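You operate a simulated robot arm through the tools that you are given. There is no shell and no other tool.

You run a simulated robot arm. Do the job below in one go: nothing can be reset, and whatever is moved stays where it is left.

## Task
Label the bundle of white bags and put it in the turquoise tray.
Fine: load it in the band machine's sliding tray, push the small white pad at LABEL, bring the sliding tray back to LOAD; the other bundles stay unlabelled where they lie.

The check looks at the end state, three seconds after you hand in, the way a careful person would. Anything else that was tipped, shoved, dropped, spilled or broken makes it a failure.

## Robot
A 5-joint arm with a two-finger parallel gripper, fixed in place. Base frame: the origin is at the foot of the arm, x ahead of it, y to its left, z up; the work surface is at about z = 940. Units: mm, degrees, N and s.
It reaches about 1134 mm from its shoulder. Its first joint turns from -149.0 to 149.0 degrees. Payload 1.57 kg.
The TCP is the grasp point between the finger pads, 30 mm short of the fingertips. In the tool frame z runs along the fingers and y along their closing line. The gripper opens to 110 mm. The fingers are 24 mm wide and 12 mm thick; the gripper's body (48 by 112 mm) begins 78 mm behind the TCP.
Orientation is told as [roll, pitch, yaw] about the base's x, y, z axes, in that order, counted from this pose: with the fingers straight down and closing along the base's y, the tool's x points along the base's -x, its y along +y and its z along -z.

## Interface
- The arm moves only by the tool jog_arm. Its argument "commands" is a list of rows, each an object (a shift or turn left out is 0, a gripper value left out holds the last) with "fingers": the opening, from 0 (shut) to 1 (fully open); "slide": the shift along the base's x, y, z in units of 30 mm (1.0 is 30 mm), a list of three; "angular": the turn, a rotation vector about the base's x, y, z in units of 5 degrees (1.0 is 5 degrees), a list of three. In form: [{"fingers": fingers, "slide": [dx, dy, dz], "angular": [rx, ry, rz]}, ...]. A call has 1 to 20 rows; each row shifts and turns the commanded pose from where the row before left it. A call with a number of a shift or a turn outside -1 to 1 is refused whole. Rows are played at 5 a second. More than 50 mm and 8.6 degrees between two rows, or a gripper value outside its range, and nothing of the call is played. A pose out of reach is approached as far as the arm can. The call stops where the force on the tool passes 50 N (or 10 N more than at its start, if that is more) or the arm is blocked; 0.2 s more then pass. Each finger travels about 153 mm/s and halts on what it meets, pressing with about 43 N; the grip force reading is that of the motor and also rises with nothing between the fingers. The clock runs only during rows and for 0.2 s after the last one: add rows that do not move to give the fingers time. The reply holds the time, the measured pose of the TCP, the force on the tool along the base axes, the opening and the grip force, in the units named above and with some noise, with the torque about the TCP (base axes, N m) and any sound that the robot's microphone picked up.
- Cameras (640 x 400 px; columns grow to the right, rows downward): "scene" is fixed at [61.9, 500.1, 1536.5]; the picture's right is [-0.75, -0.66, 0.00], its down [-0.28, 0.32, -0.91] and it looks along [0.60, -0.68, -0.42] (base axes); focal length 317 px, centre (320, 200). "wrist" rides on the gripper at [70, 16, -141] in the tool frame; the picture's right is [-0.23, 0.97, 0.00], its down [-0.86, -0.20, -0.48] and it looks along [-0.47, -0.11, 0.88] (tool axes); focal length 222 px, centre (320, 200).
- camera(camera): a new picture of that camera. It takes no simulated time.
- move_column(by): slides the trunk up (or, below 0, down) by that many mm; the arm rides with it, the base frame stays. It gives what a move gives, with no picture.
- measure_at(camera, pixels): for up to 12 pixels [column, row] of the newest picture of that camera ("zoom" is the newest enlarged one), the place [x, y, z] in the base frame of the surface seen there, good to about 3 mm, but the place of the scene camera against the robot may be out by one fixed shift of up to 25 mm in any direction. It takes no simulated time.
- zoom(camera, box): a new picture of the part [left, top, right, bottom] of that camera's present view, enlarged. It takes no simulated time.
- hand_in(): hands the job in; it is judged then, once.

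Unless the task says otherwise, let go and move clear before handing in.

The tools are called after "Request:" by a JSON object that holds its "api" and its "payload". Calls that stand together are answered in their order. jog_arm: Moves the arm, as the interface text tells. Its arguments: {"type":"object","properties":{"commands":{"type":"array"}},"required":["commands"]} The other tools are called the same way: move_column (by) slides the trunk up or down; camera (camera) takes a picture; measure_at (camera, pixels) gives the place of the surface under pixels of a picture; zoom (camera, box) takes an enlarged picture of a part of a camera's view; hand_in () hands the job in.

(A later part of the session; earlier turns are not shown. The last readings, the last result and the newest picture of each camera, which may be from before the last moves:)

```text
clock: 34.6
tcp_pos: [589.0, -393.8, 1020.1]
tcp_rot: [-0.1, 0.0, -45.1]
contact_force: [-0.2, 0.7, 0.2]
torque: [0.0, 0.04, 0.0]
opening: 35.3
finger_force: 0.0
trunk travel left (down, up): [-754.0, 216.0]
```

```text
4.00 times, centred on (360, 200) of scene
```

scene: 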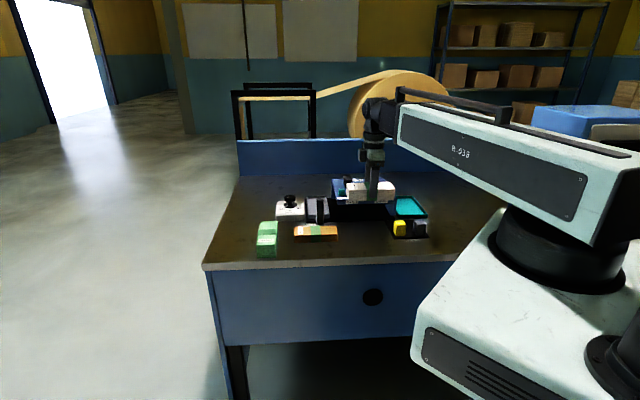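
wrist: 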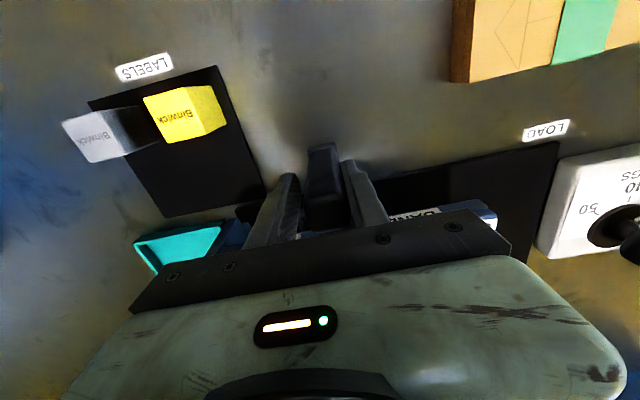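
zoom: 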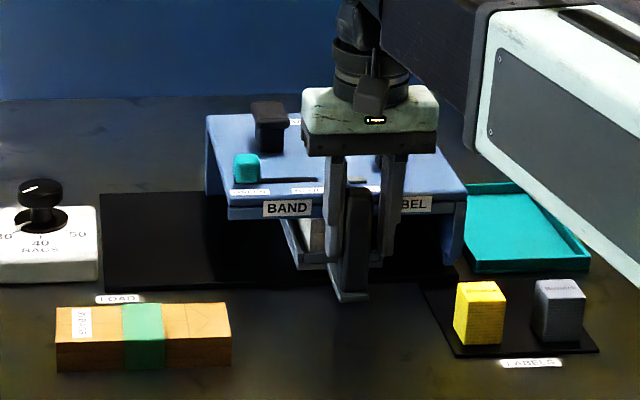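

Tray is between BAND and LABEL now (post near s≈143 of a target ≈87). Moving 45 mm more, slower.

Request:
{"api": "jog_arm", "payload": {"commands": [{"slide": [-0.212, -0.212, 0]}, {"slide": [-0.212, -0.212, 0]}, {"slide": [-0.212, -0.212, 0]}, {"slide": [-0.212, -0.212, 0]}, {"slide": [-0.212, -0.212, 0]}, {}]}}

Request:
{"api": "camera", "payload": {"camera": "wrist"}}

Request:
{"api": "zoom", "payload": {"camera": "scene", "box": [315, 160, 435, 240]}}

```text
clock: 36.0
tcp_pos: [557.5, -424.7, 1021.6]
tcp_rot: [-0.1, 0.0, -45.0]
contact_force: [-0.5, 0.0, -1.0]
torque: [0.02, 0.03, 0.0]
opening: 35.2
finger_force: 0.0
trunk travel left (down, up): [-754.0, 216.0]
```

```text
taken
```

wrist: 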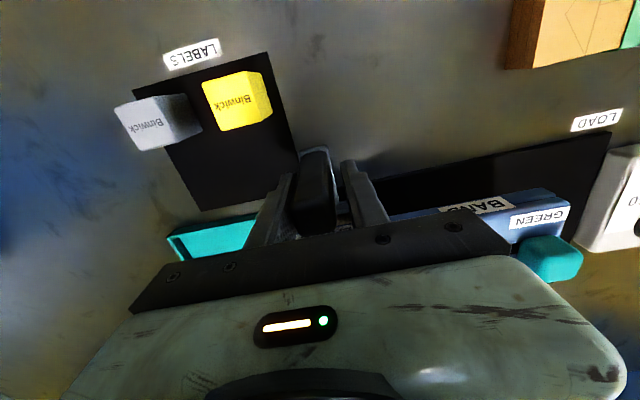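

```text
5.00 times, centred on (375, 200) of scene
```

zoom: 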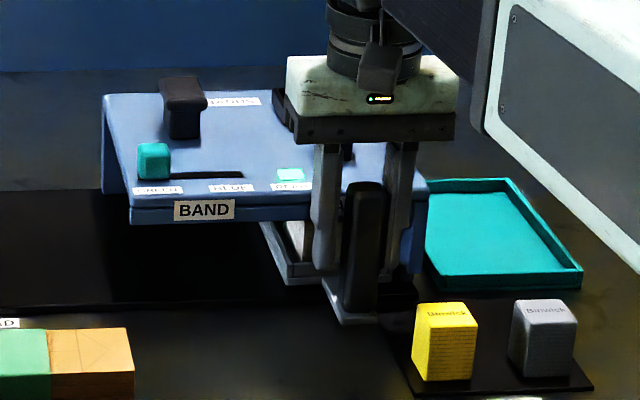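

The READY lamp (zoom 290,175) has lit, and the post has shifted against the leading finger, suggesting it snapped into a stop at LABEL. I'll centre on the post, rise clear, and inspect.

Request:
{"api": "jog_arm", "payload": {"commands": [{"slide": [-0.1, -0.1, 0]}, {}]}}

Request:
{"api": "move_column", "payload": {"by": 110}}

Request:
{"api": "camera", "payload": {"camera": "wrist"}}

Request:
{"api": "zoom", "payload": {"camera": "scene", "box": [315, 160, 435, 240]}}

```text
clock: 36.6
tcp_pos: [554.1, -426.7, 1021.0]
tcp_rot: [0.0, 0.0, -45.0]
contact_force: [0.2, 0.2, 0.4]
torque: [-0.01, -0.02, -0.02]
opening: 35.3
finger_force: 0.1
trunk travel left (down, up): [-754.0, 216.0]
```

```text
clock: 38.0
tcp_pos: [554.9, -427.6, 1131.2]
tcp_rot: [-0.1, 0.0, -45.0]
contact_force: [-0.6, -1.3, 0.0]
torque: [0.01, 0.01, 0.02]
opening: 35.2
finger_force: 0.0
trunk travel left (down, up): [-864.0, 106.0]
```

```text
taken
```

wrist: 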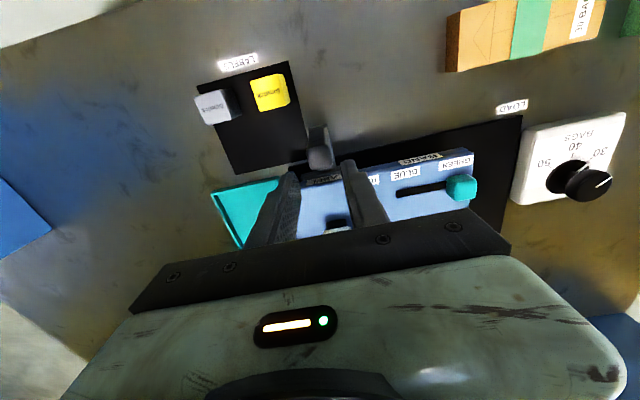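

```text
5.00 times, centred on (375, 200) of scene
```

zoom: 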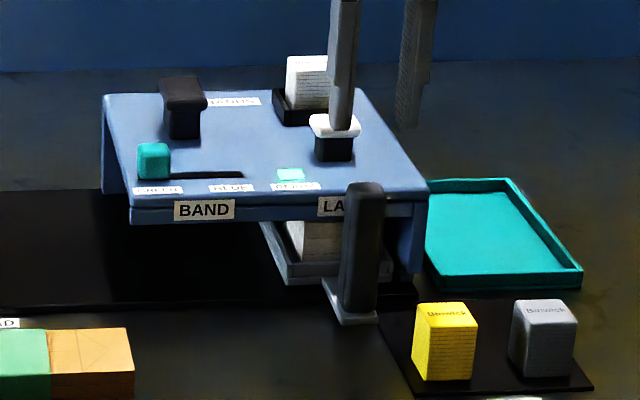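

READY is lit mint-green and the bundle is under the LABEL head. Since the bundle is tagged 40 BAGS but the dial stands at 30, I'll match the dial to the bundle before pressing; moving over the dial to view it.

Request:
{"api": "jog_arm", "payload": {"commands": [{"slide": [0.9, 0.29, 0]}, {"slide": [0.9, 0.29, 0]}, {"slide": [0.9, 0.29, 0]}, {"slide": [0.9, 0.29, 0]}, {"slide": [0.9, 0.29, 0]}, {"slide": [0.9, 0.29, 0]}, {"slide": [0.9, 0.29, 0]}, {"slide": [0.9, 0.29, 0]}, {"slide": [0.9, 0.29, 0]}, {"slide": [0.9, 0.29, 0]}, {"slide": [0.9, 0.29, 0]}, {"slide": [0.9, 0.29, 0]}, {"slide": [0.9, 0.29, 0]}, {}]}}

Request:
{"api": "camera", "payload": {"camera": "wrist"}}

Request:
{"api": "zoom", "payload": {"camera": "wrist", "box": [240, 20, 400, 120]}}

```text
clock: 41.0
tcp_pos: [891.7, -309.1, 1131.4]
tcp_rot: [0.2, -0.2, -45.1]
contact_force: [0.2, -0.2, 0.4]
torque: [0.03, 0.0, -0.01]
opening: 35.2
finger_force: 0.1
out of reach, approached as far as the arm can: row 13
trunk travel left (down, up): [-864.0, 106.0]
```

```text
taken
```

wrist: 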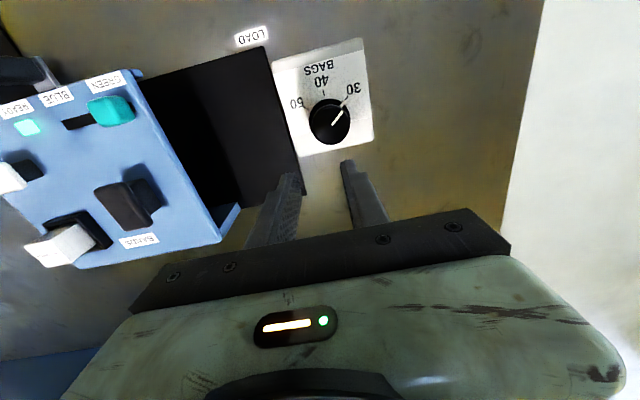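

```text
4.00 times, centred on (320, 70) of wrist
```

zoom: 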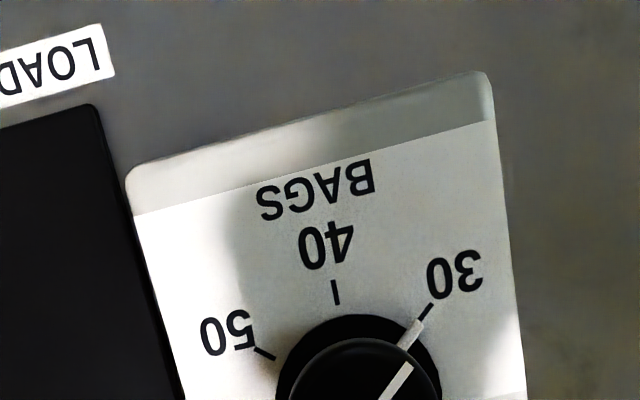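

READY is lit and the dial is centred near (331,122). Zooming into the knob for its centre and pointer angles.

Request:
{"api": "zoom", "payload": {"camera": "wrist", "box": [282, 80, 378, 160]}}

Request:
{"api": "measure_at", "payload": {"camera": "zoom", "pixels": [[300, 210], [215, 195], [340, 160], [270, 280], [320, 290], [230, 140], [300, 100], [380, 100], [370, 60], [290, 45], [190, 120], [300, 140]]}}

```text
5.00 times, centred on (330, 120) of wrist
```

zoom: 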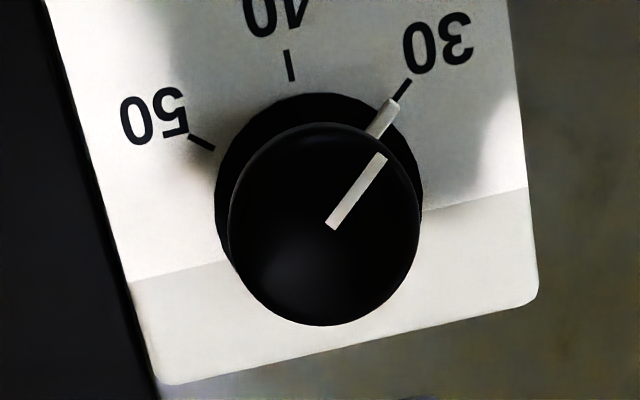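

```text
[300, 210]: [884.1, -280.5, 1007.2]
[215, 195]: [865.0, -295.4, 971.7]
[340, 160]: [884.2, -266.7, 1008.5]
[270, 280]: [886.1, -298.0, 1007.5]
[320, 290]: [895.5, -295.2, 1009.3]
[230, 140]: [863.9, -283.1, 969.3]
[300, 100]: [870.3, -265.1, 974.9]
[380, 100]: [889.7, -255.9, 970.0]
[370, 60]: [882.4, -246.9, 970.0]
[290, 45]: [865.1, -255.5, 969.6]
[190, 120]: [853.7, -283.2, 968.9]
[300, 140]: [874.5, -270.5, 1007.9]
```

The knob cap is ~46 mm across, centred ~(890,-280), top z 1008; ticks are 50° apart with 40 counter-clockwise from 30. I'll move over it, open, and lower partly to check centring.

Request:
{"api": "jog_arm", "payload": {"commands": [{"slide": [0, 0.5, 0], "fingers": 0.5}, {"slide": [-0.06, 0.47, 0], "fingers": 0.68}, {}]}}

Request:
{"api": "move_column", "payload": {"by": -80}}

Request:
{"api": "camera", "payload": {"camera": "wrist"}}

Request:
{"api": "zoom", "payload": {"camera": "scene", "box": [250, 160, 340, 220]}}

```text
clock: 41.8
tcp_pos: [891.1, -279.1, 1131.2]
tcp_rot: [0.0, 0.0, -45.0]
contact_force: [-0.3, 0.3, -0.2]
torque: [0.0, -0.01, -0.01]
opening: 74.8
finger_force: 0.0
trunk travel left (down, up): [-864.0, 106.0]
```

```text
clock: 43.0
tcp_pos: [891.6, -280.5, 1051.2]
tcp_rot: [0.0, 0.0, -45.0]
contact_force: [-0.4, -0.1, 0.2]
torque: [0.0, -0.02, 0.0]
opening: 74.9
finger_force: 0.0
trunk travel left (down, up): [-784.0, 186.0]
```

```text
taken
```

wrist: 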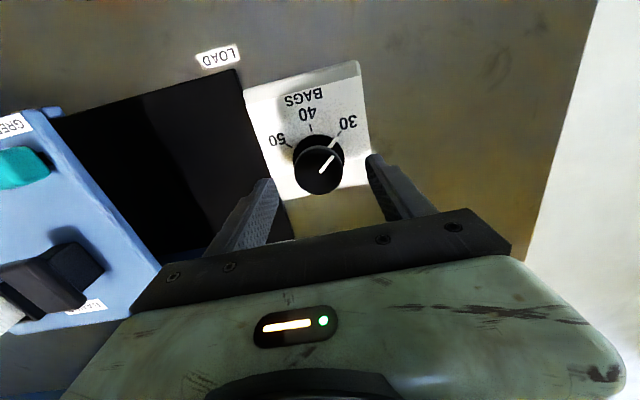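

```text
6.67 times, centred on (295, 190) of scene
```

zoom: 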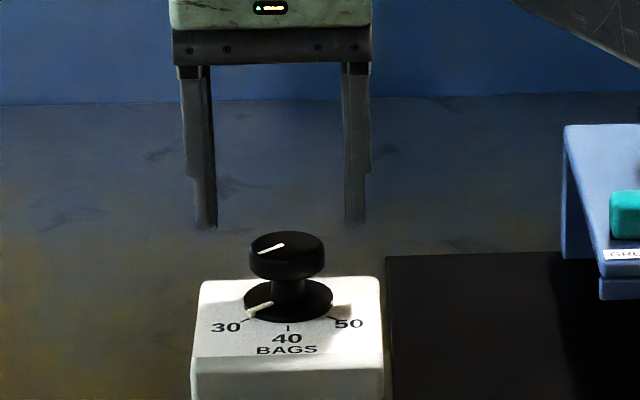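

Fingers are around the knob's line in the scene zoom (fingers at 207 and 355, knob at 287). I'll verify centre from the closer wrist view.

Request:
{"api": "zoom", "payload": {"camera": "wrist", "box": [270, 110, 366, 210]}}

Request:
{"api": "measure_at", "payload": {"camera": "wrist", "pixels": [[297, 172], [341, 165], [318, 191], [316, 152], [300, 160], [335, 158], [302, 186], [336, 182], [318, 172]]}}

```text
4.00 times, centred on (318, 160) of wrist
```

zoom: 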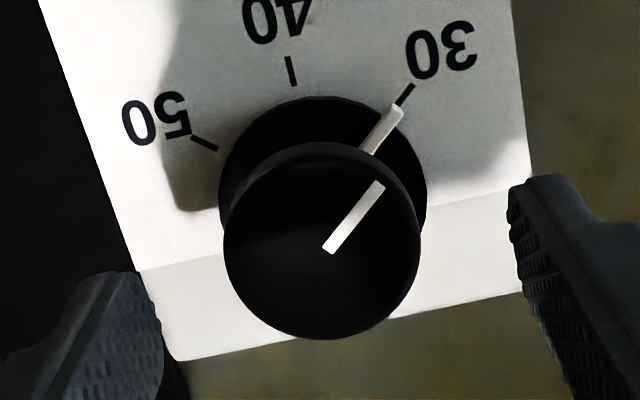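

```text
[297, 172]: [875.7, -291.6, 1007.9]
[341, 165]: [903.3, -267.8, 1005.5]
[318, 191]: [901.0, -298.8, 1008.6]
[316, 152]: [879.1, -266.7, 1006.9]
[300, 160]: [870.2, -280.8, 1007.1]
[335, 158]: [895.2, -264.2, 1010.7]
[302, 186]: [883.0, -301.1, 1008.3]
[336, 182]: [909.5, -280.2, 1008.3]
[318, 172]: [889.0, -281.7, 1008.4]
```

Knob centre averages (889.6,-281.4); the TCP is ~2 mm off, so I'll nudge it, lower to z≈1015 and close gradually.

Request:
{"api": "jog_arm", "payload": {"commands": [{"slide": [-0.05, -0.05, 0]}, {}]}}

Request:
{"api": "move_column", "payload": {"by": -36}}

Request:
{"api": "jog_arm", "payload": {"commands": [{"fingers": 0.55}, {"fingers": 0.48}, {"fingers": 0.44}, {"fingers": 0.42}, {}]}}

Request:
{"api": "camera", "payload": {"camera": "wrist"}}

Request:
{"api": "zoom", "payload": {"camera": "scene", "box": [250, 160, 340, 220]}}

```text
clock: 43.5
tcp_pos: [889.4, -281.0, 1051.3]
tcp_rot: [0.0, 0.0, -45.0]
contact_force: [0.0, 0.3, -0.2]
torque: [0.0, 0.01, 0.0]
opening: 74.9
finger_force: 0.1
trunk travel left (down, up): [-784.0, 186.0]
```

```text
clock: 44.4
tcp_pos: [887.9, -280.7, 1015.0]
tcp_rot: [0.0, 0.0, -45.0]
contact_force: [-0.7, -0.1, 0.0]
torque: [0.03, 0.0, 0.03]
opening: 75.0
finger_force: 0.1
trunk travel left (down, up): [-748.0, 222.0]
```

```text
clock: 45.5
tcp_pos: [888.8, -280.8, 1014.2]
tcp_rot: [0.0, 0.0, -44.9]
contact_force: [-0.5, -0.5, 0.5]
torque: [-0.02, 0.04, -0.02]
opening: 46.2
finger_force: 0.1
trunk travel left (down, up): [-748.0, 222.0]
```

```text
taken
```

wrist: 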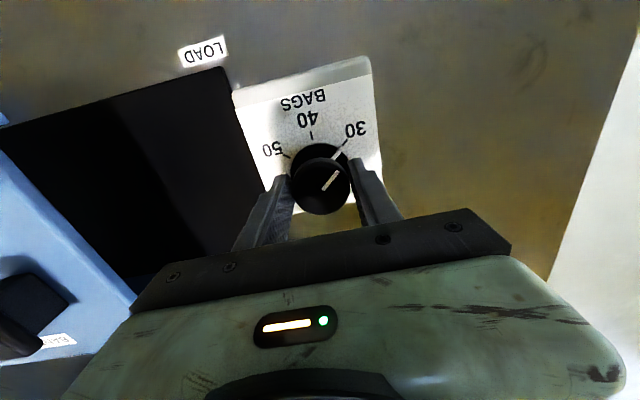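

```text
6.67 times, centred on (295, 190) of scene
```

zoom: 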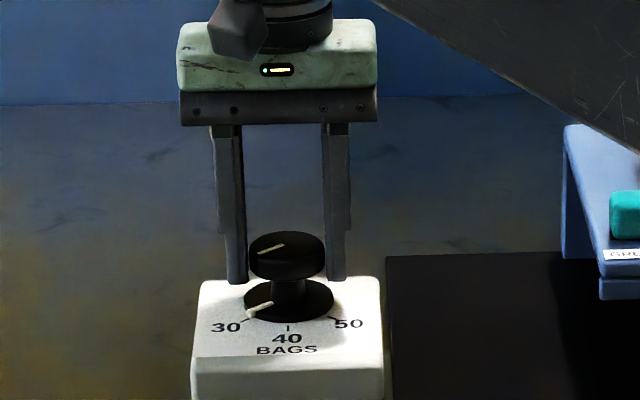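

Centred with near-zero force at 46 mm. Closing the rest to grip the cap.

Request:
{"api": "jog_arm", "payload": {"commands": [{"fingers": 0.41}, {"fingers": 0.4}, {"fingers": 0.39}, {"fingers": 0.38}, {"fingers": 0.36}, {}]}}

```text
clock: 47.0
tcp_pos: [889.2, -280.1, 1015.1]
tcp_rot: [0.0, 0.1, -44.9]
contact_force: [0.0, 0.9, 0.4]
torque: [0.01, -0.02, 0.01]
opening: 44.4
finger_force: 44.8
trunk travel left (down, up): [-748.0, 222.0]
```

Gripped at 44.4 mm with no side force. Turning +20° first to check that the dial turns.

Request:
{"api": "jog_arm", "payload": {"commands": [{"angular": [0, 0, 1]}, {"angular": [0, 0, 1]}, {"angular": [0, 0, 1]}, {"angular": [0, 0, 1]}, {}]}}

Request:
{"api": "zoom", "payload": {"camera": "scene", "box": [250, 160, 340, 220]}}

```text
clock: 48.1
tcp_pos: [888.9, -281.5, 1015.0]
tcp_rot: [0.1, 0.1, -25.0]
contact_force: [-11.5, -3.0, -8.9]
torque: [-0.53, -0.33, 0.02]
opening: 44.2
finger_force: 44.5
trunk travel left (down, up): [-748.0, 222.0]
```

```text
6.67 times, centred on (295, 190) of scene
```

zoom: 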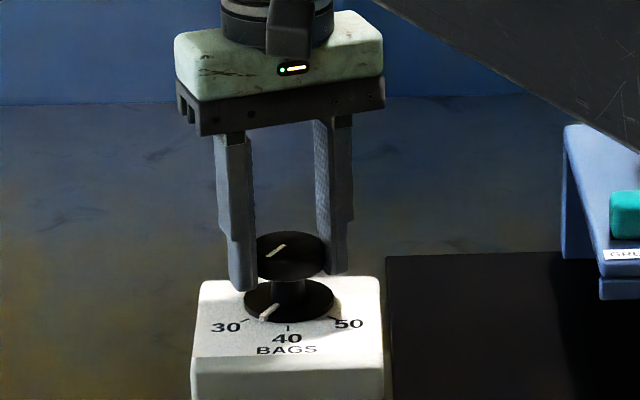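

The dial turns with the gripper (pointer moved toward 40), side force about 12 N. Turning another 25° and checking.

Request:
{"api": "jog_arm", "payload": {"commands": [{"angular": [0, 0, 1]}, {"angular": [0, 0, 1]}, {"angular": [0, 0, 1]}, {"angular": [0, 0, 1]}, {"angular": [0, 0, 1]}, {}]}}

Request:
{"api": "camera", "payload": {"camera": "wrist"}}

Request:
{"api": "zoom", "payload": {"camera": "scene", "box": [270, 185, 320, 220]}}

```text
clock: 49.5
tcp_pos: [888.6, -282.6, 1015.3]
tcp_rot: [0.0, 0.0, 0.0]
contact_force: [-17.5, -11.6, -11.4]
torque: [-0.28, 0.55, -0.06]
opening: 44.5
finger_force: 45.1
trunk travel left (down, up): [-748.0, 222.0]
```

```text
taken
```

wrist: 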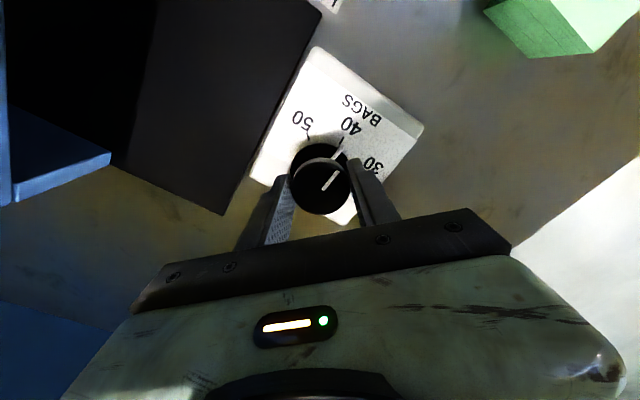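

```text
11.43 times, centred on (295, 202) of scene
```

zoom: 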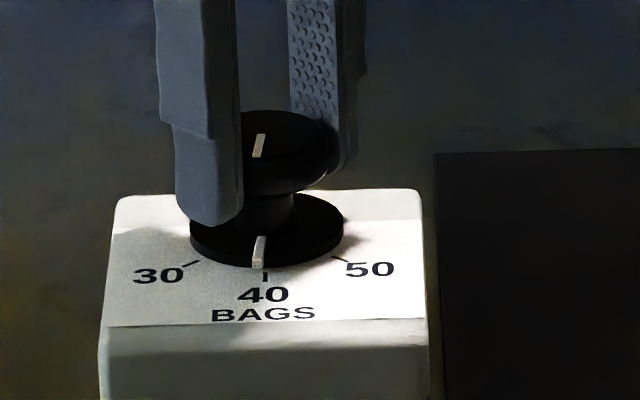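

The pointer is a few degrees short of the 40 tick. Turning 5° more with a 1 mm shift to relieve the side force.

Request:
{"api": "jog_arm", "payload": {"commands": [{"angular": [0, 0, 0.5], "slide": [-0.02, -0.015, 0]}, {"angular": [0, 0, 0.5], "slide": [-0.02, -0.015, 0]}, {}]}}

Request:
{"api": "zoom", "payload": {"camera": "scene", "box": [270, 185, 320, 220]}}

Request:
{"api": "zoom", "payload": {"camera": "wrist", "box": [270, 80, 400, 220]}}

```text
clock: 50.4
tcp_pos: [888.4, -282.9, 1014.7]
tcp_rot: [0.0, -0.1, 5.0]
contact_force: [-3.0, -10.9, 0.6]
torque: [-0.3, 0.85, -0.07]
opening: 44.5
finger_force: 45.0
trunk travel left (down, up): [-748.0, 222.0]
```

```text
11.43 times, centred on (295, 202) of scene
```

zoom: 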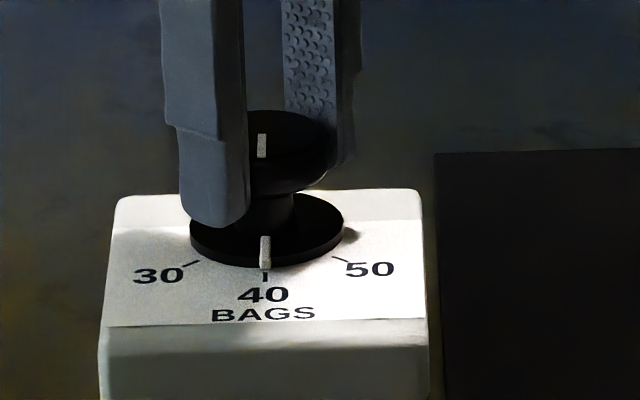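

```text
2.86 times, centred on (335, 150) of wrist
```

zoom: 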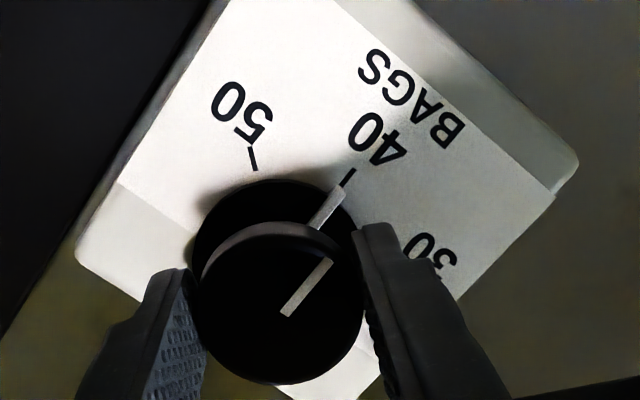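

Pointer is now exactly on the 40 tick. Releasing and rising, then checking READY.

Request:
{"api": "jog_arm", "payload": {"commands": [{"fingers": 0.43}, {"fingers": 0.5}, {"fingers": 0.62}, {"fingers": 0.66}, {}]}}

Request:
{"api": "move_column", "payload": {"by": 116}}

Request:
{"api": "camera", "payload": {"camera": "wrist"}}

Request:
{"api": "zoom", "payload": {"camera": "scene", "box": [260, 150, 440, 260]}}

```text
clock: 51.5
tcp_pos: [889.0, -281.2, 1015.1]
tcp_rot: [0.1, 0.0, 4.9]
contact_force: [-1.0, 0.0, 0.6]
torque: [0.05, -0.02, -0.01]
opening: 72.5
finger_force: 0.0
trunk travel left (down, up): [-748.0, 222.0]
```

```text
clock: 53.0
tcp_pos: [887.9, -281.8, 1129.7]
tcp_rot: [0.0, 0.0, 4.9]
contact_force: [-0.9, 0.3, -0.3]
torque: [0.01, -0.01, 0.01]
opening: 72.4
finger_force: 0.1
trunk travel left (down, up): [-864.0, 106.0]
```

```text
taken
```

wrist: 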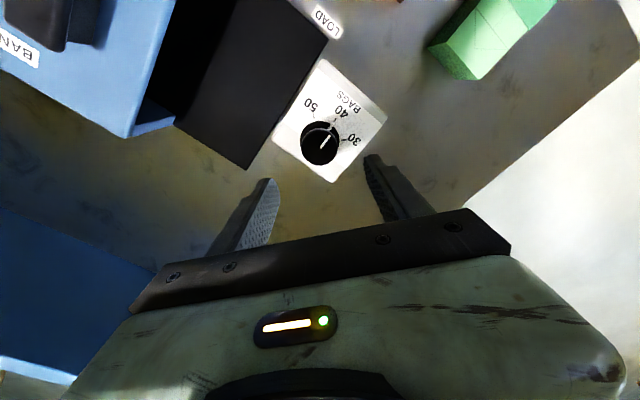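

```text
3.56 times, centred on (350, 205) of scene
```

zoom: 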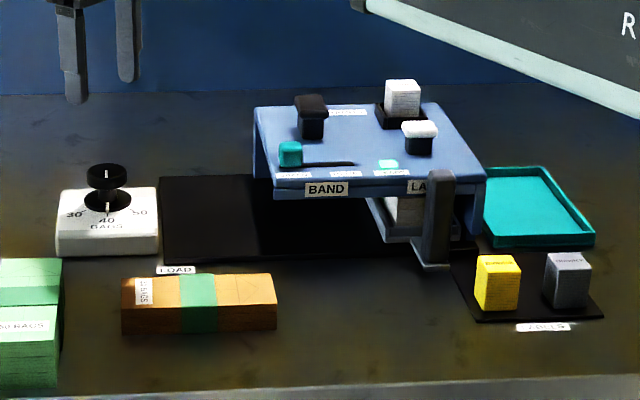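

READY is still lit and the dial reads 40. Raising a bit and moving over the LABEL pad with fingers closing.

Request:
{"api": "move_column", "payload": {"by": 30}}

Request:
{"api": "jog_arm", "payload": {"commands": [{"slide": [-0.72, -0.893, 0], "angular": [0, 0, -1]}, {"slide": [-0.72, -0.893, 0], "angular": [0, 0, -1]}, {"slide": [-0.72, -0.893, 0], "angular": [0, 0, -1]}, {"slide": [-0.72, -0.893, 0], "angular": [0, 0, -1]}, {"slide": [-0.72, -0.893, 0], "angular": [0, 0, -1], "fingers": 0.4}, {"slide": [-0.72, -0.893, 0], "angular": [0, 0, -1], "fingers": 0.2}, {"slide": [-0.72, -0.893, 0], "angular": [0, 0, -1], "fingers": 0.1}, {"slide": [-0.72, -0.893, 0], "angular": [0, 0, -1], "fingers": 0.0}, {"slide": [-0.72, -0.893, 0], "angular": [0, 0, -1]}, {"slide": [-0.72, -0.893, 0], "angular": [0, 0, -1]}, {}]}}

Request:
{"api": "camera", "payload": {"camera": "wrist"}}

```text
clock: 53.8
tcp_pos: [889.1, -281.9, 1161.1]
tcp_rot: [0.0, 0.0, 5.0]
contact_force: [0.1, 0.7, -0.4]
torque: [0.01, 0.02, -0.01]
opening: 72.3
finger_force: 0.0
trunk travel left (down, up): [-894.0, 76.0]
```

```text
clock: 56.2
tcp_pos: [671.1, -549.9, 1160.3]
tcp_rot: [-0.1, 0.0, -45.0]
contact_force: [0.1, 0.0, 0.0]
torque: [-0.01, 0.04, 0.03]
opening: 0.0
finger_force: 21.3
trunk travel left (down, up): [-894.0, 76.0]
```

```text
taken
```

wrist: 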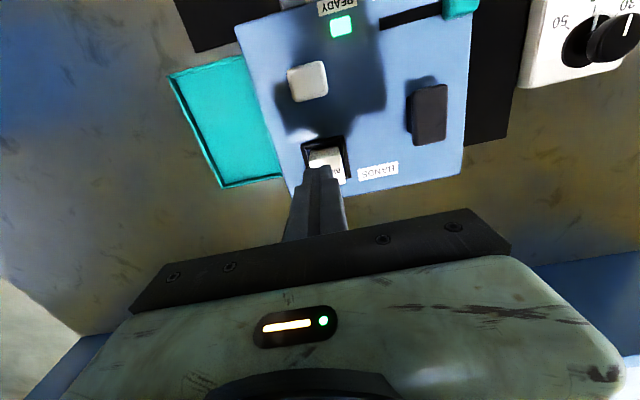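

Request:
{"api": "measure_at", "payload": {"camera": "wrist", "pixels": [[309, 81], [290, 72], [323, 64], [326, 91], [295, 100], [340, 27], [430, 110], [195, 130], [185, 80], [220, 180], [232, 62], [277, 170]]}}

Request:
{"api": "zoom", "payload": {"camera": "wrist", "box": [240, 0, 480, 150]}}

```text
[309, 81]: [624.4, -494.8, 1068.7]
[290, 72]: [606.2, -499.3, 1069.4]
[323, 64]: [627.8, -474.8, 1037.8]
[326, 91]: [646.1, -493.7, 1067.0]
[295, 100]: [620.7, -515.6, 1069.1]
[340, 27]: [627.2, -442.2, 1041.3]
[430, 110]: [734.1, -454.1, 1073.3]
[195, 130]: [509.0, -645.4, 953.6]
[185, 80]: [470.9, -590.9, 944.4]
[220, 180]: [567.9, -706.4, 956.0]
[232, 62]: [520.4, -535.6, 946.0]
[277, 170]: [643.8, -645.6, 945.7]
```

```text
2.67 times, centred on (360, 75) of wrist
```

zoom: 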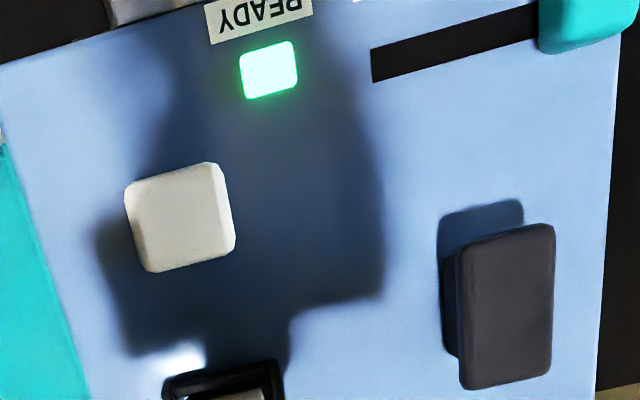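

Pad centre is (623,-497), top z≈1069. Moving the closed fingers above it and lowering to ~6 mm above.

Request:
{"api": "jog_arm", "payload": {"commands": [{"slide": [-0.8, 0.88, 0]}, {"slide": [-0.8, 0.88, 0]}, {}]}}

Request:
{"api": "move_column", "payload": {"by": -54}}

Request:
{"api": "camera", "payload": {"camera": "wrist"}}

Request:
{"api": "zoom", "payload": {"camera": "scene", "box": [330, 150, 430, 215]}}

```text
clock: 57.0
tcp_pos: [621.2, -498.8, 1160.8]
tcp_rot: [0.0, 0.1, -45.0]
contact_force: [0.1, 0.5, -0.1]
torque: [0.03, 0.0, -0.01]
opening: 0.0
finger_force: 21.6
trunk travel left (down, up): [-894.0, 76.0]
```

```text
clock: 57.9
tcp_pos: [622.2, -498.9, 1107.5]
tcp_rot: [0.0, 0.0, -45.0]
contact_force: [0.6, 0.3, -0.1]
torque: [0.01, 0.02, 0.01]
opening: 0.2
finger_force: 20.2
trunk travel left (down, up): [-840.0, 130.0]
```

```text
taken
```

wrist: 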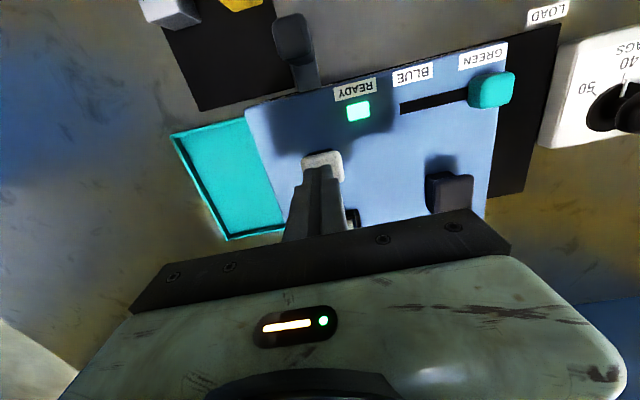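

```text
6.15 times, centred on (380, 182) of scene
```

zoom: 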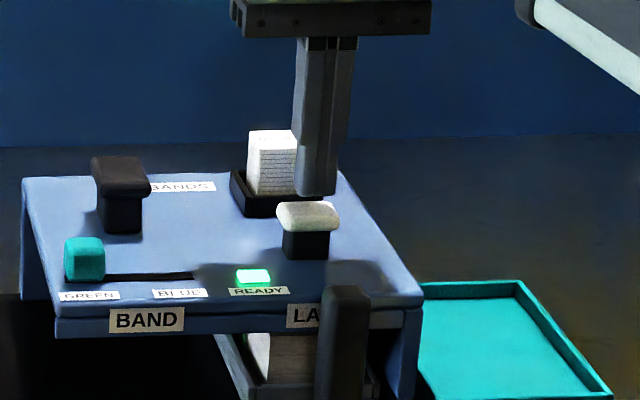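

The fingertip column is right over the pad with a few mm gap. Lowering in small steps until it presses.

Request:
{"api": "move_column", "payload": {"by": -7}}

Request:
{"api": "move_column", "payload": {"by": -3}}

Request:
{"api": "move_column", "payload": {"by": -3}}

```text
clock: 58.5
tcp_pos: [622.3, -498.2, 1099.8]
tcp_rot: [0.1, 0.0, -45.0]
contact_force: [-0.2, 0.2, 0.0]
torque: [-0.01, -0.01, -0.01]
opening: 0.2
finger_force: 21.7
trunk travel left (down, up): [-833.0, 137.0]
```

```text
clock: 59.0
tcp_pos: [623.2, -497.1, 1097.4]
tcp_rot: [0.0, 0.1, -45.0]
contact_force: [0.4, 0.2, 1.4]
torque: [-0.02, -0.03, -0.02]
opening: 0.1
finger_force: 21.2
trunk travel left (down, up): [-830.0, 140.0]
```

```text
clock: 59.5
tcp_pos: [622.1, -497.8, 1093.3]
tcp_rot: [0.0, 0.1, -45.0]
contact_force: [1.4, -0.7, 2.5]
torque: [-0.04, -0.04, -0.02]
opening: 0.1
finger_force: 21.2
trunk travel left (down, up): [-827.0, 143.0]
```

The pad pushes back 2.5 N and is moving down. Continuing in steps while listening for a click.

Request:
{"api": "move_column", "payload": {"by": -3}}

Request:
{"api": "move_column", "payload": {"by": -3}}

Request:
{"api": "zoom", "payload": {"camera": "scene", "box": [330, 150, 430, 215]}}

```text
clock: 60.0
tcp_pos: [622.6, -498.2, 1091.8]
tcp_rot: [-0.1, 0.0, -45.0]
contact_force: [0.6, -1.6, 3.8]
torque: [-0.01, -0.03, -0.02]
opening: 0.0
finger_force: 21.7
trunk travel left (down, up): [-824.0, 146.0]
```

```text
clock: 60.6
tcp_pos: [621.8, -498.7, 1088.7]
tcp_rot: [-0.1, 0.0, -45.0]
contact_force: [2.3, -2.8, 5.1]
torque: [-0.1, -0.03, 0.01]
opening: 0.0
finger_force: 20.8
trunk travel left (down, up): [-821.0, 149.0]
heard: click
```

```text
6.15 times, centred on (380, 182) of scene
```

zoom: 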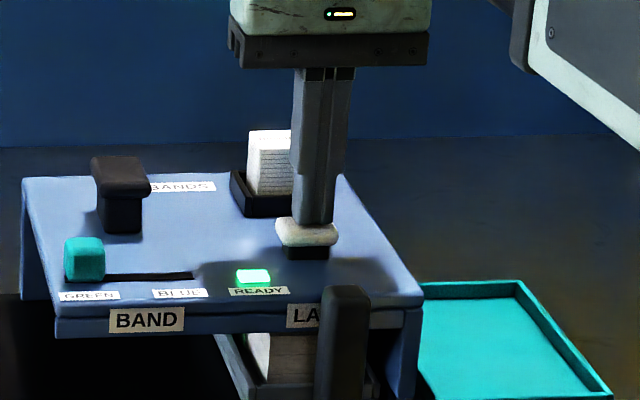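

A click was heard at ~10 mm of travel. Rising off the pad and checking the machine.

Request:
{"api": "move_column", "payload": {"by": 55}}

Request:
{"api": "zoom", "payload": {"camera": "scene", "box": [330, 150, 430, 215]}}

Request:
{"api": "camera", "payload": {"camera": "wrist"}}

```text
clock: 61.5
tcp_pos: [622.3, -498.6, 1143.2]
tcp_rot: [0.0, 0.1, -45.0]
contact_force: [1.3, -0.6, -0.3]
torque: [0.0, 0.03, -0.03]
opening: 0.0
finger_force: 21.4
trunk travel left (down, up): [-876.0, 94.0]
```

```text
6.15 times, centred on (380, 182) of scene
```

zoom: 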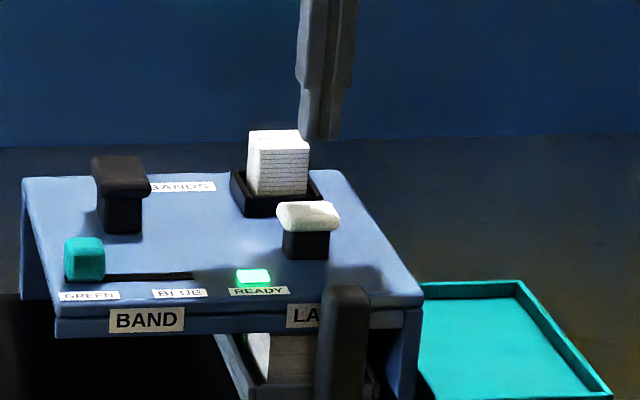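

```text
taken
```

wrist: 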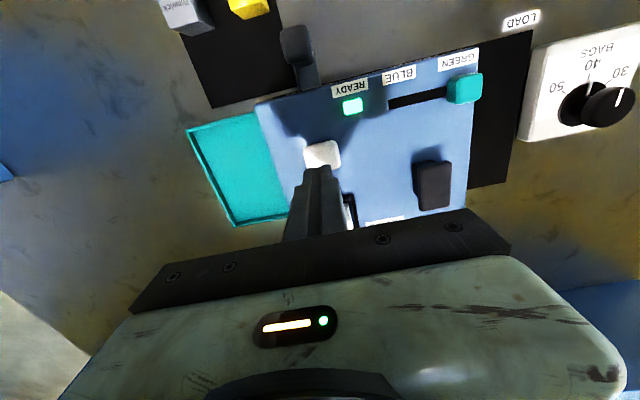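

Pad has sprung back. Now measuring the post's position at LABEL to straddle it again.

Request:
{"api": "zoom", "payload": {"camera": "wrist", "box": [260, 10, 340, 90]}}

Request:
{"api": "measure_at", "payload": {"camera": "wrist", "pixels": [[295, 38], [284, 32], [304, 28], [309, 50], [289, 53], [297, 45]]}}

```text
5.00 times, centred on (300, 50) of wrist
```

zoom: 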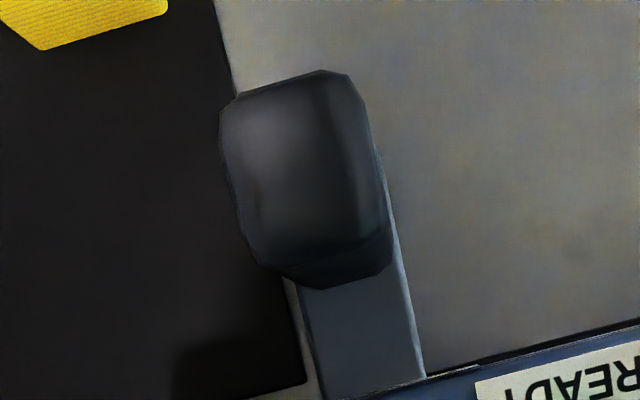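

```text
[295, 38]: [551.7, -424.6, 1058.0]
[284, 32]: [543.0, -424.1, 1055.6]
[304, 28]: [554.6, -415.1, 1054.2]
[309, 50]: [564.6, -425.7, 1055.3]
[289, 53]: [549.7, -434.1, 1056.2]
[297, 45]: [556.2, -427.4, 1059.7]
```

The post is now centred at about (553.7,-425.5). Moving over it with a 50 mm opening, lowering, and narrowing.

Request:
{"api": "jog_arm", "payload": {"commands": [{"slide": [-0.761, 0.809, 0], "fingers": 0.2}, {"slide": [-0.761, 0.809, 0], "fingers": 0.4}, {"slide": [-0.761, 0.809, 0], "fingers": 0.48}, {}, {}]}}

Request:
{"api": "move_column", "payload": {"by": -50}}

Request:
{"api": "camera", "payload": {"camera": "wrist"}}

Request:
{"api": "zoom", "payload": {"camera": "scene", "box": [330, 160, 430, 240]}}

```text
clock: 62.7
tcp_pos: [553.2, -426.8, 1142.5]
tcp_rot: [0.0, 0.0, -45.0]
contact_force: [-0.1, -0.4, 0.1]
torque: [-0.01, -0.02, -0.01]
opening: 52.6
finger_force: 0.0
trunk travel left (down, up): [-876.0, 94.0]
```

```text
clock: 63.6
tcp_pos: [553.2, -426.9, 1092.8]
tcp_rot: [0.0, 0.1, -45.1]
contact_force: [-0.1, -0.1, 0.6]
torque: [-0.02, 0.02, 0.03]
opening: 52.7
finger_force: 0.0
trunk travel left (down, up): [-826.0, 144.0]
```

```text
taken
```

wrist: 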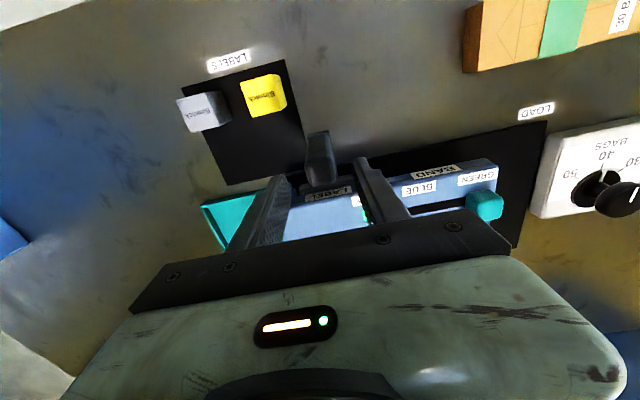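

```text
5.00 times, centred on (380, 200) of scene
```

zoom: 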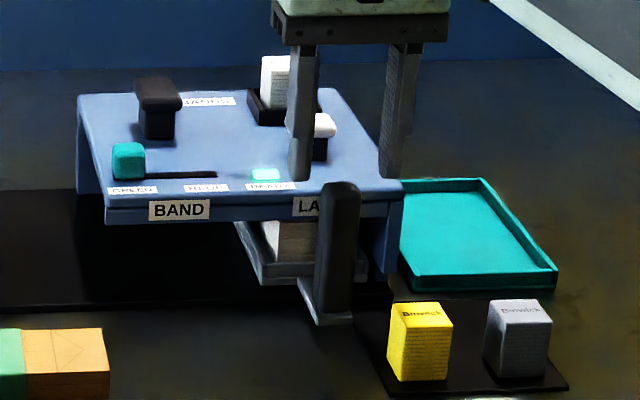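

Fingers straddle the post's line. Lowering to z≈1021, narrowing, and dragging the tray back toward LOAD (first 200 mm).

Request:
{"api": "move_column", "payload": {"by": -72}}

Request:
{"api": "jog_arm", "payload": {"commands": [{"fingers": 0.4}, {"fingers": 0.32}, {}]}}

Request:
{"api": "jog_arm", "payload": {"commands": [{"slide": [0.236, 0.236, 0]}, {"slide": [0.236, 0.236, 0]}, {"slide": [0.236, 0.236, 0]}, {"slide": [0.236, 0.236, 0]}, {"slide": [0.236, 0.236, 0]}, {"slide": [0.236, 0.236, 0]}, {"slide": [0.236, 0.236, 0]}, {"slide": [0.236, 0.236, 0]}, {"slide": [0.236, 0.236, 0]}, {"slide": [0.236, 0.236, 0]}, {"slide": [0.236, 0.236, 0]}, {"slide": [0.236, 0.236, 0]}, {"slide": [0.236, 0.236, 0]}, {"slide": [0.236, 0.236, 0]}, {"slide": [0.236, 0.236, 0]}, {"slide": [0.236, 0.236, 0]}, {"slide": [0.236, 0.236, 0]}, {"slide": [0.236, 0.236, 0]}, {"slide": [0.236, 0.236, 0]}, {"slide": [0.236, 0.236, 0]}]}}

Request:
{"api": "zoom", "payload": {"camera": "scene", "box": [265, 150, 415, 250]}}

```text
clock: 64.7
tcp_pos: [553.7, -426.0, 1020.8]
tcp_rot: [-0.1, -0.1, -45.0]
contact_force: [-0.2, 0.2, -0.2]
torque: [0.03, -0.02, -0.02]
opening: 52.8
finger_force: 0.0
trunk travel left (down, up): [-754.0, 216.0]
```

```text
clock: 65.5
tcp_pos: [551.2, -426.8, 1019.7]
tcp_rot: [0.0, 0.0, -44.9]
contact_force: [0.0, 0.3, -0.3]
torque: [0.0, 0.03, 0.02]
opening: 35.3
finger_force: 0.1
trunk travel left (down, up): [-754.0, 216.0]
```

```text
clock: 69.7
tcp_pos: [694.7, -284.5, 1020.9]
tcp_rot: [0.0, 0.0, -45.0]
contact_force: [-0.6, 0.2, -0.4]
torque: [-0.04, -0.02, -0.01]
opening: 35.2
finger_force: 0.1
trunk travel left (down, up): [-754.0, 216.0]
```

```text
4.00 times, centred on (340, 200) of scene
```

zoom: 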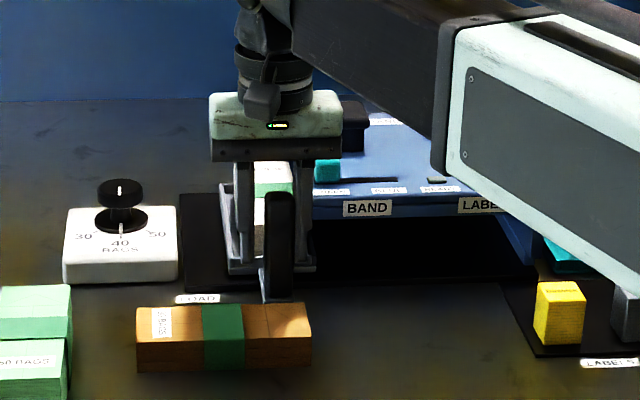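

The tray is back near LOAD; about 34 mm to go. Continuing slowly.

Request:
{"api": "jog_arm", "payload": {"commands": [{"slide": [0.118, 0.118, 0]}, {"slide": [0.118, 0.118, 0]}, {"slide": [0.118, 0.118, 0]}, {"slide": [0.118, 0.118, 0]}, {"slide": [0.118, 0.118, 0]}, {"slide": [0.118, 0.118, 0]}, {}]}}

Request:
{"api": "camera", "payload": {"camera": "wrist"}}

Request:
{"api": "zoom", "payload": {"camera": "scene", "box": [265, 170, 365, 235]}}

```text
clock: 71.3
tcp_pos: [716.0, -261.7, 1021.4]
tcp_rot: [0.0, -0.1, -44.9]
contact_force: [0.1, -0.6, -0.1]
torque: [-0.01, 0.01, 0.01]
opening: 35.2
finger_force: 0.0
trunk travel left (down, up): [-754.0, 216.0]
```

```text
taken
```

wrist: 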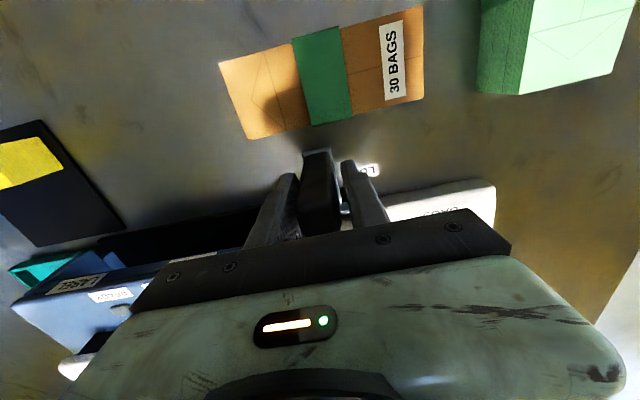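

```text
6.15 times, centred on (315, 202) of scene
```

zoom: 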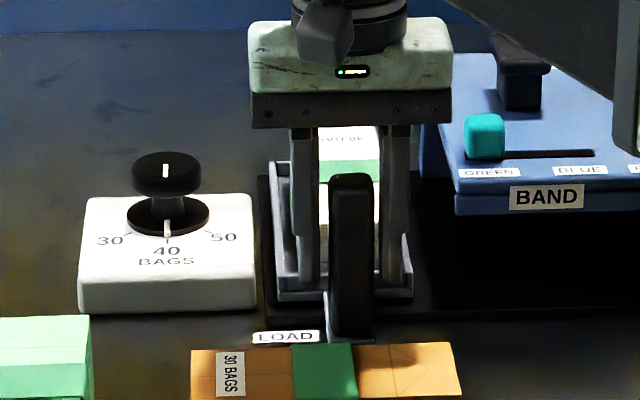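

The post and tray match their original picture positions (post at zoom column 351, tray corner at 275-413,300). I'll push 3 mm more to make sure it's at the stop.

Request:
{"api": "jog_arm", "payload": {"commands": [{"slide": [0.04, 0.04, 0]}, {"slide": [0.04, 0.04, 0]}, {}]}}

Request:
{"api": "zoom", "payload": {"camera": "scene", "box": [265, 170, 365, 235]}}

```text
clock: 72.1
tcp_pos: [720.1, -260.4, 1020.6]
tcp_rot: [0.0, 0.1, -45.0]
contact_force: [-0.4, -0.1, -0.5]
torque: [0.01, -0.02, 0.02]
opening: 35.2
finger_force: 0.0
trunk travel left (down, up): [-754.0, 216.0]
```

```text
6.15 times, centred on (315, 202) of scene
```

zoom: 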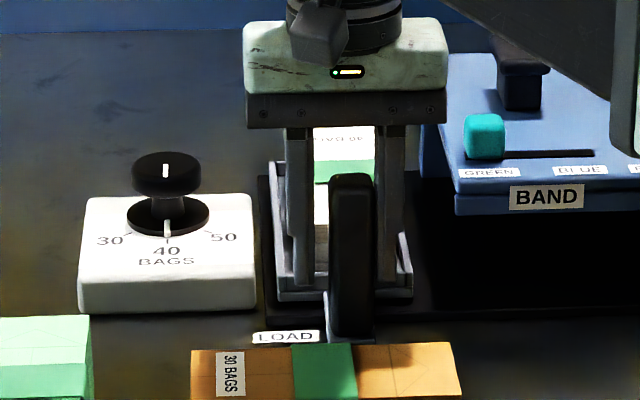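

The post hasn't moved and there is no force; it's at LOAD as originally. Backing off, rising, and moving over the bundle to inspect the label.

Request:
{"api": "jog_arm", "payload": {"commands": [{"slide": [-0.15, -0.13, 0]}, {}]}}

Request:
{"api": "move_column", "payload": {"by": 110}}

Request:
{"api": "jog_arm", "payload": {"commands": [{"slide": [0.8, -0.8, 0], "fingers": 0.5}, {"slide": [0.8, -0.8, 0], "fingers": 0.68}, {"slide": [0.8, -0.8, 0]}, {"slide": [0.8, -0.8, 0]}, {}]}}

Request:
{"api": "camera", "payload": {"camera": "wrist"}}

Request:
{"api": "zoom", "payload": {"camera": "scene", "box": [265, 170, 365, 235]}}

```text
clock: 72.7
tcp_pos: [713.7, -265.1, 1021.1]
tcp_rot: [0.0, 0.0, -45.0]
contact_force: [0.5, 0.5, 0.5]
torque: [-0.01, 0.0, 0.03]
opening: 35.3
finger_force: 0.0
trunk travel left (down, up): [-754.0, 216.0]
```

```text
clock: 74.2
tcp_pos: [714.1, -264.6, 1130.7]
tcp_rot: [-0.1, 0.0, -45.1]
contact_force: [0.7, -0.5, 0.2]
torque: [0.03, 0.0, 0.0]
opening: 35.3
finger_force: 0.0
trunk travel left (down, up): [-864.0, 106.0]
```

```text
clock: 75.4
tcp_pos: [810.0, -361.6, 1132.1]
tcp_rot: [0.0, 0.0, -45.0]
contact_force: [-0.2, 0.3, 0.4]
torque: [-0.02, 0.02, 0.02]
opening: 74.7
finger_force: 0.1
trunk travel left (down, up): [-864.0, 106.0]
```

```text
taken
```

wrist: 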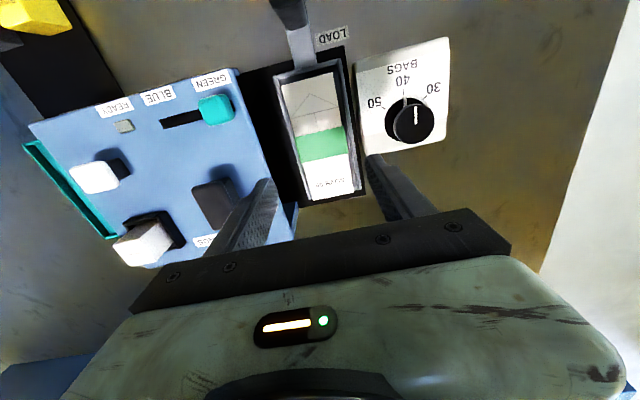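

```text
6.15 times, centred on (315, 202) of scene
```

zoom: 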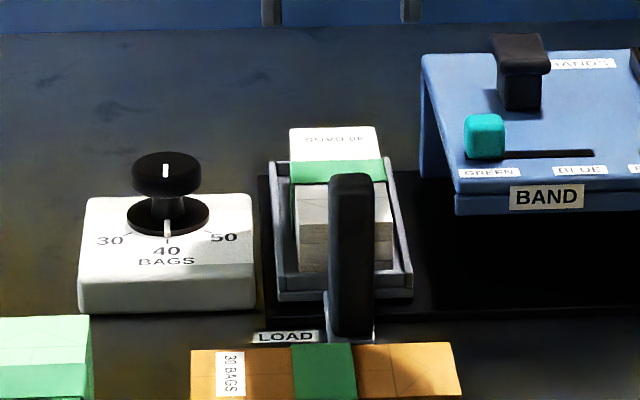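

The tray is at LOAD. I need to see whether a label is on the white bundle (around 320,130); zooming in.

Request:
{"api": "zoom", "payload": {"camera": "wrist", "box": [265, 60, 375, 210]}}

Request:
{"api": "zoom", "payload": {"camera": "scene", "box": [305, 185, 335, 222]}}

Request:
{"api": "zoom", "payload": {"camera": "wrist", "box": [100, 200, 200, 270]}}

```text
2.67 times, centred on (320, 135) of wrist
```

zoom: 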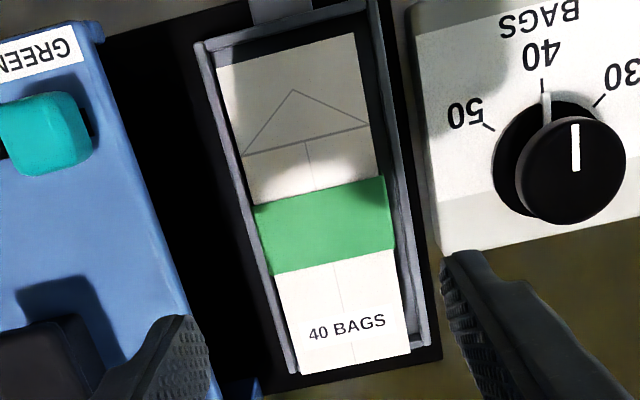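

```text
10.81 times, centred on (320, 204) of scene
```

zoom: 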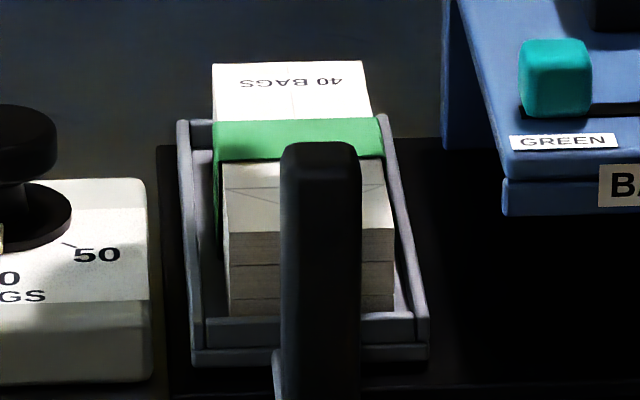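

```text
5.71 times, centred on (150, 235) of wrist
```

zoom: 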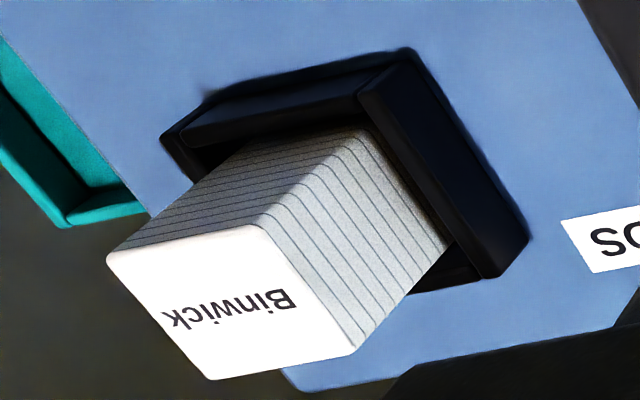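

I see no "Binwick" label on the bundle's top or front — only its own 40 BAGS tag. Before retrying, I'll check the stack height and the bundle's other faces.

Request:
{"api": "measure_at", "payload": {"camera": "wrist", "pixels": [[140, 243], [135, 250], [95, 178], [215, 205], [305, 95], [320, 175]]}}

Request:
{"api": "zoom", "payload": {"camera": "scene", "box": [328, 168, 402, 214]}}

```text
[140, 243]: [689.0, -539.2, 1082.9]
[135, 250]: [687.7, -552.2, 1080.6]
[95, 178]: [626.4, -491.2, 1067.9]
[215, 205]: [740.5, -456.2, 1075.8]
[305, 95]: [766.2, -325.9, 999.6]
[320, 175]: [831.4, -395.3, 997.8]
```

```text
8.65 times, centred on (365, 191) of scene
```

zoom: 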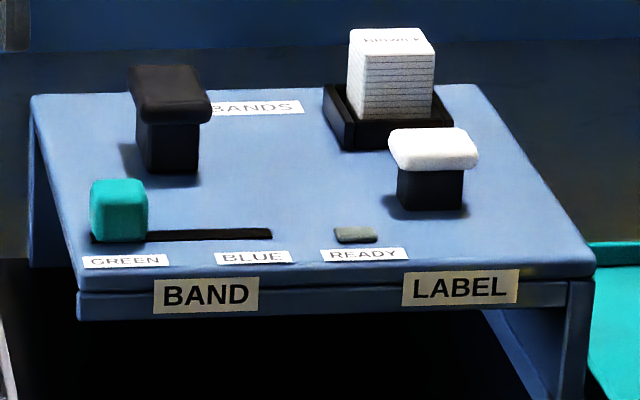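

The stack looks unchanged too, so the label probably wasn't applied. I'll spin the wrist to look at the remaining faces of the bundle to be sure.

Request:
{"api": "jog_arm", "payload": {"commands": [{"angular": [0, 0, 1]}, {"angular": [0, 0, 1]}, {"angular": [0, 0, 1]}, {"angular": [0, 0, 1]}, {"angular": [0, 0, 1]}, {"angular": [0, 0, 1]}, {"angular": [0, 0, 1]}, {"angular": [0, 0, 1]}, {"angular": [0, 0, 1]}, {"angular": [0, 0, 1]}, {"angular": [0, 0, 1]}, {"angular": [0, 0, 1]}, {"angular": [0, 0, 1]}, {"angular": [0, 0, 1]}, {"angular": [0, 0, 1]}, {"angular": [0, 0, 1]}, {"angular": [0, 0, 1]}, {"angular": [0, 0, 1]}]}}

Request:
{"api": "camera", "payload": {"camera": "wrist"}}

Request:
{"api": "zoom", "payload": {"camera": "wrist", "box": [200, 60, 440, 220]}}

```text
clock: 79.2
tcp_pos: [810.2, -360.3, 1130.2]
tcp_rot: [0.1, 0.0, 45.1]
contact_force: [-0.1, 0.1, 0.1]
torque: [0.01, 0.0, -0.02]
opening: 75.1
finger_force: 0.0
trunk travel left (down, up): [-864.0, 106.0]
```

```text
taken
```

wrist: 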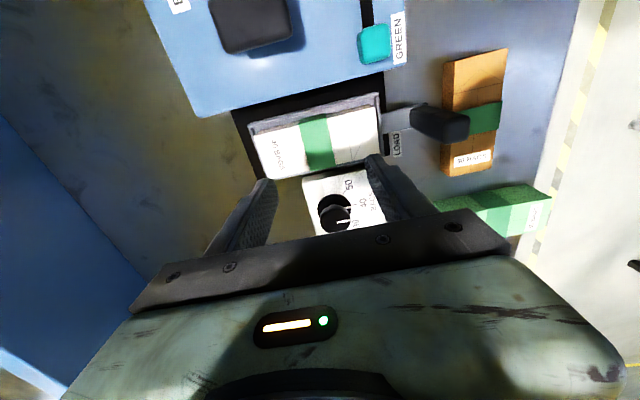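

```text
2.50 times, centred on (320, 140) of wrist
```

zoom: 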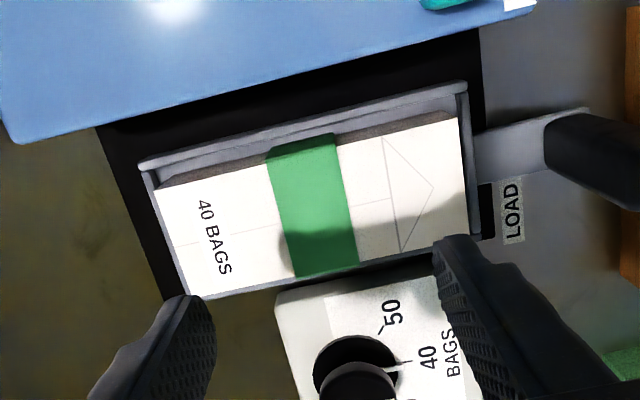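

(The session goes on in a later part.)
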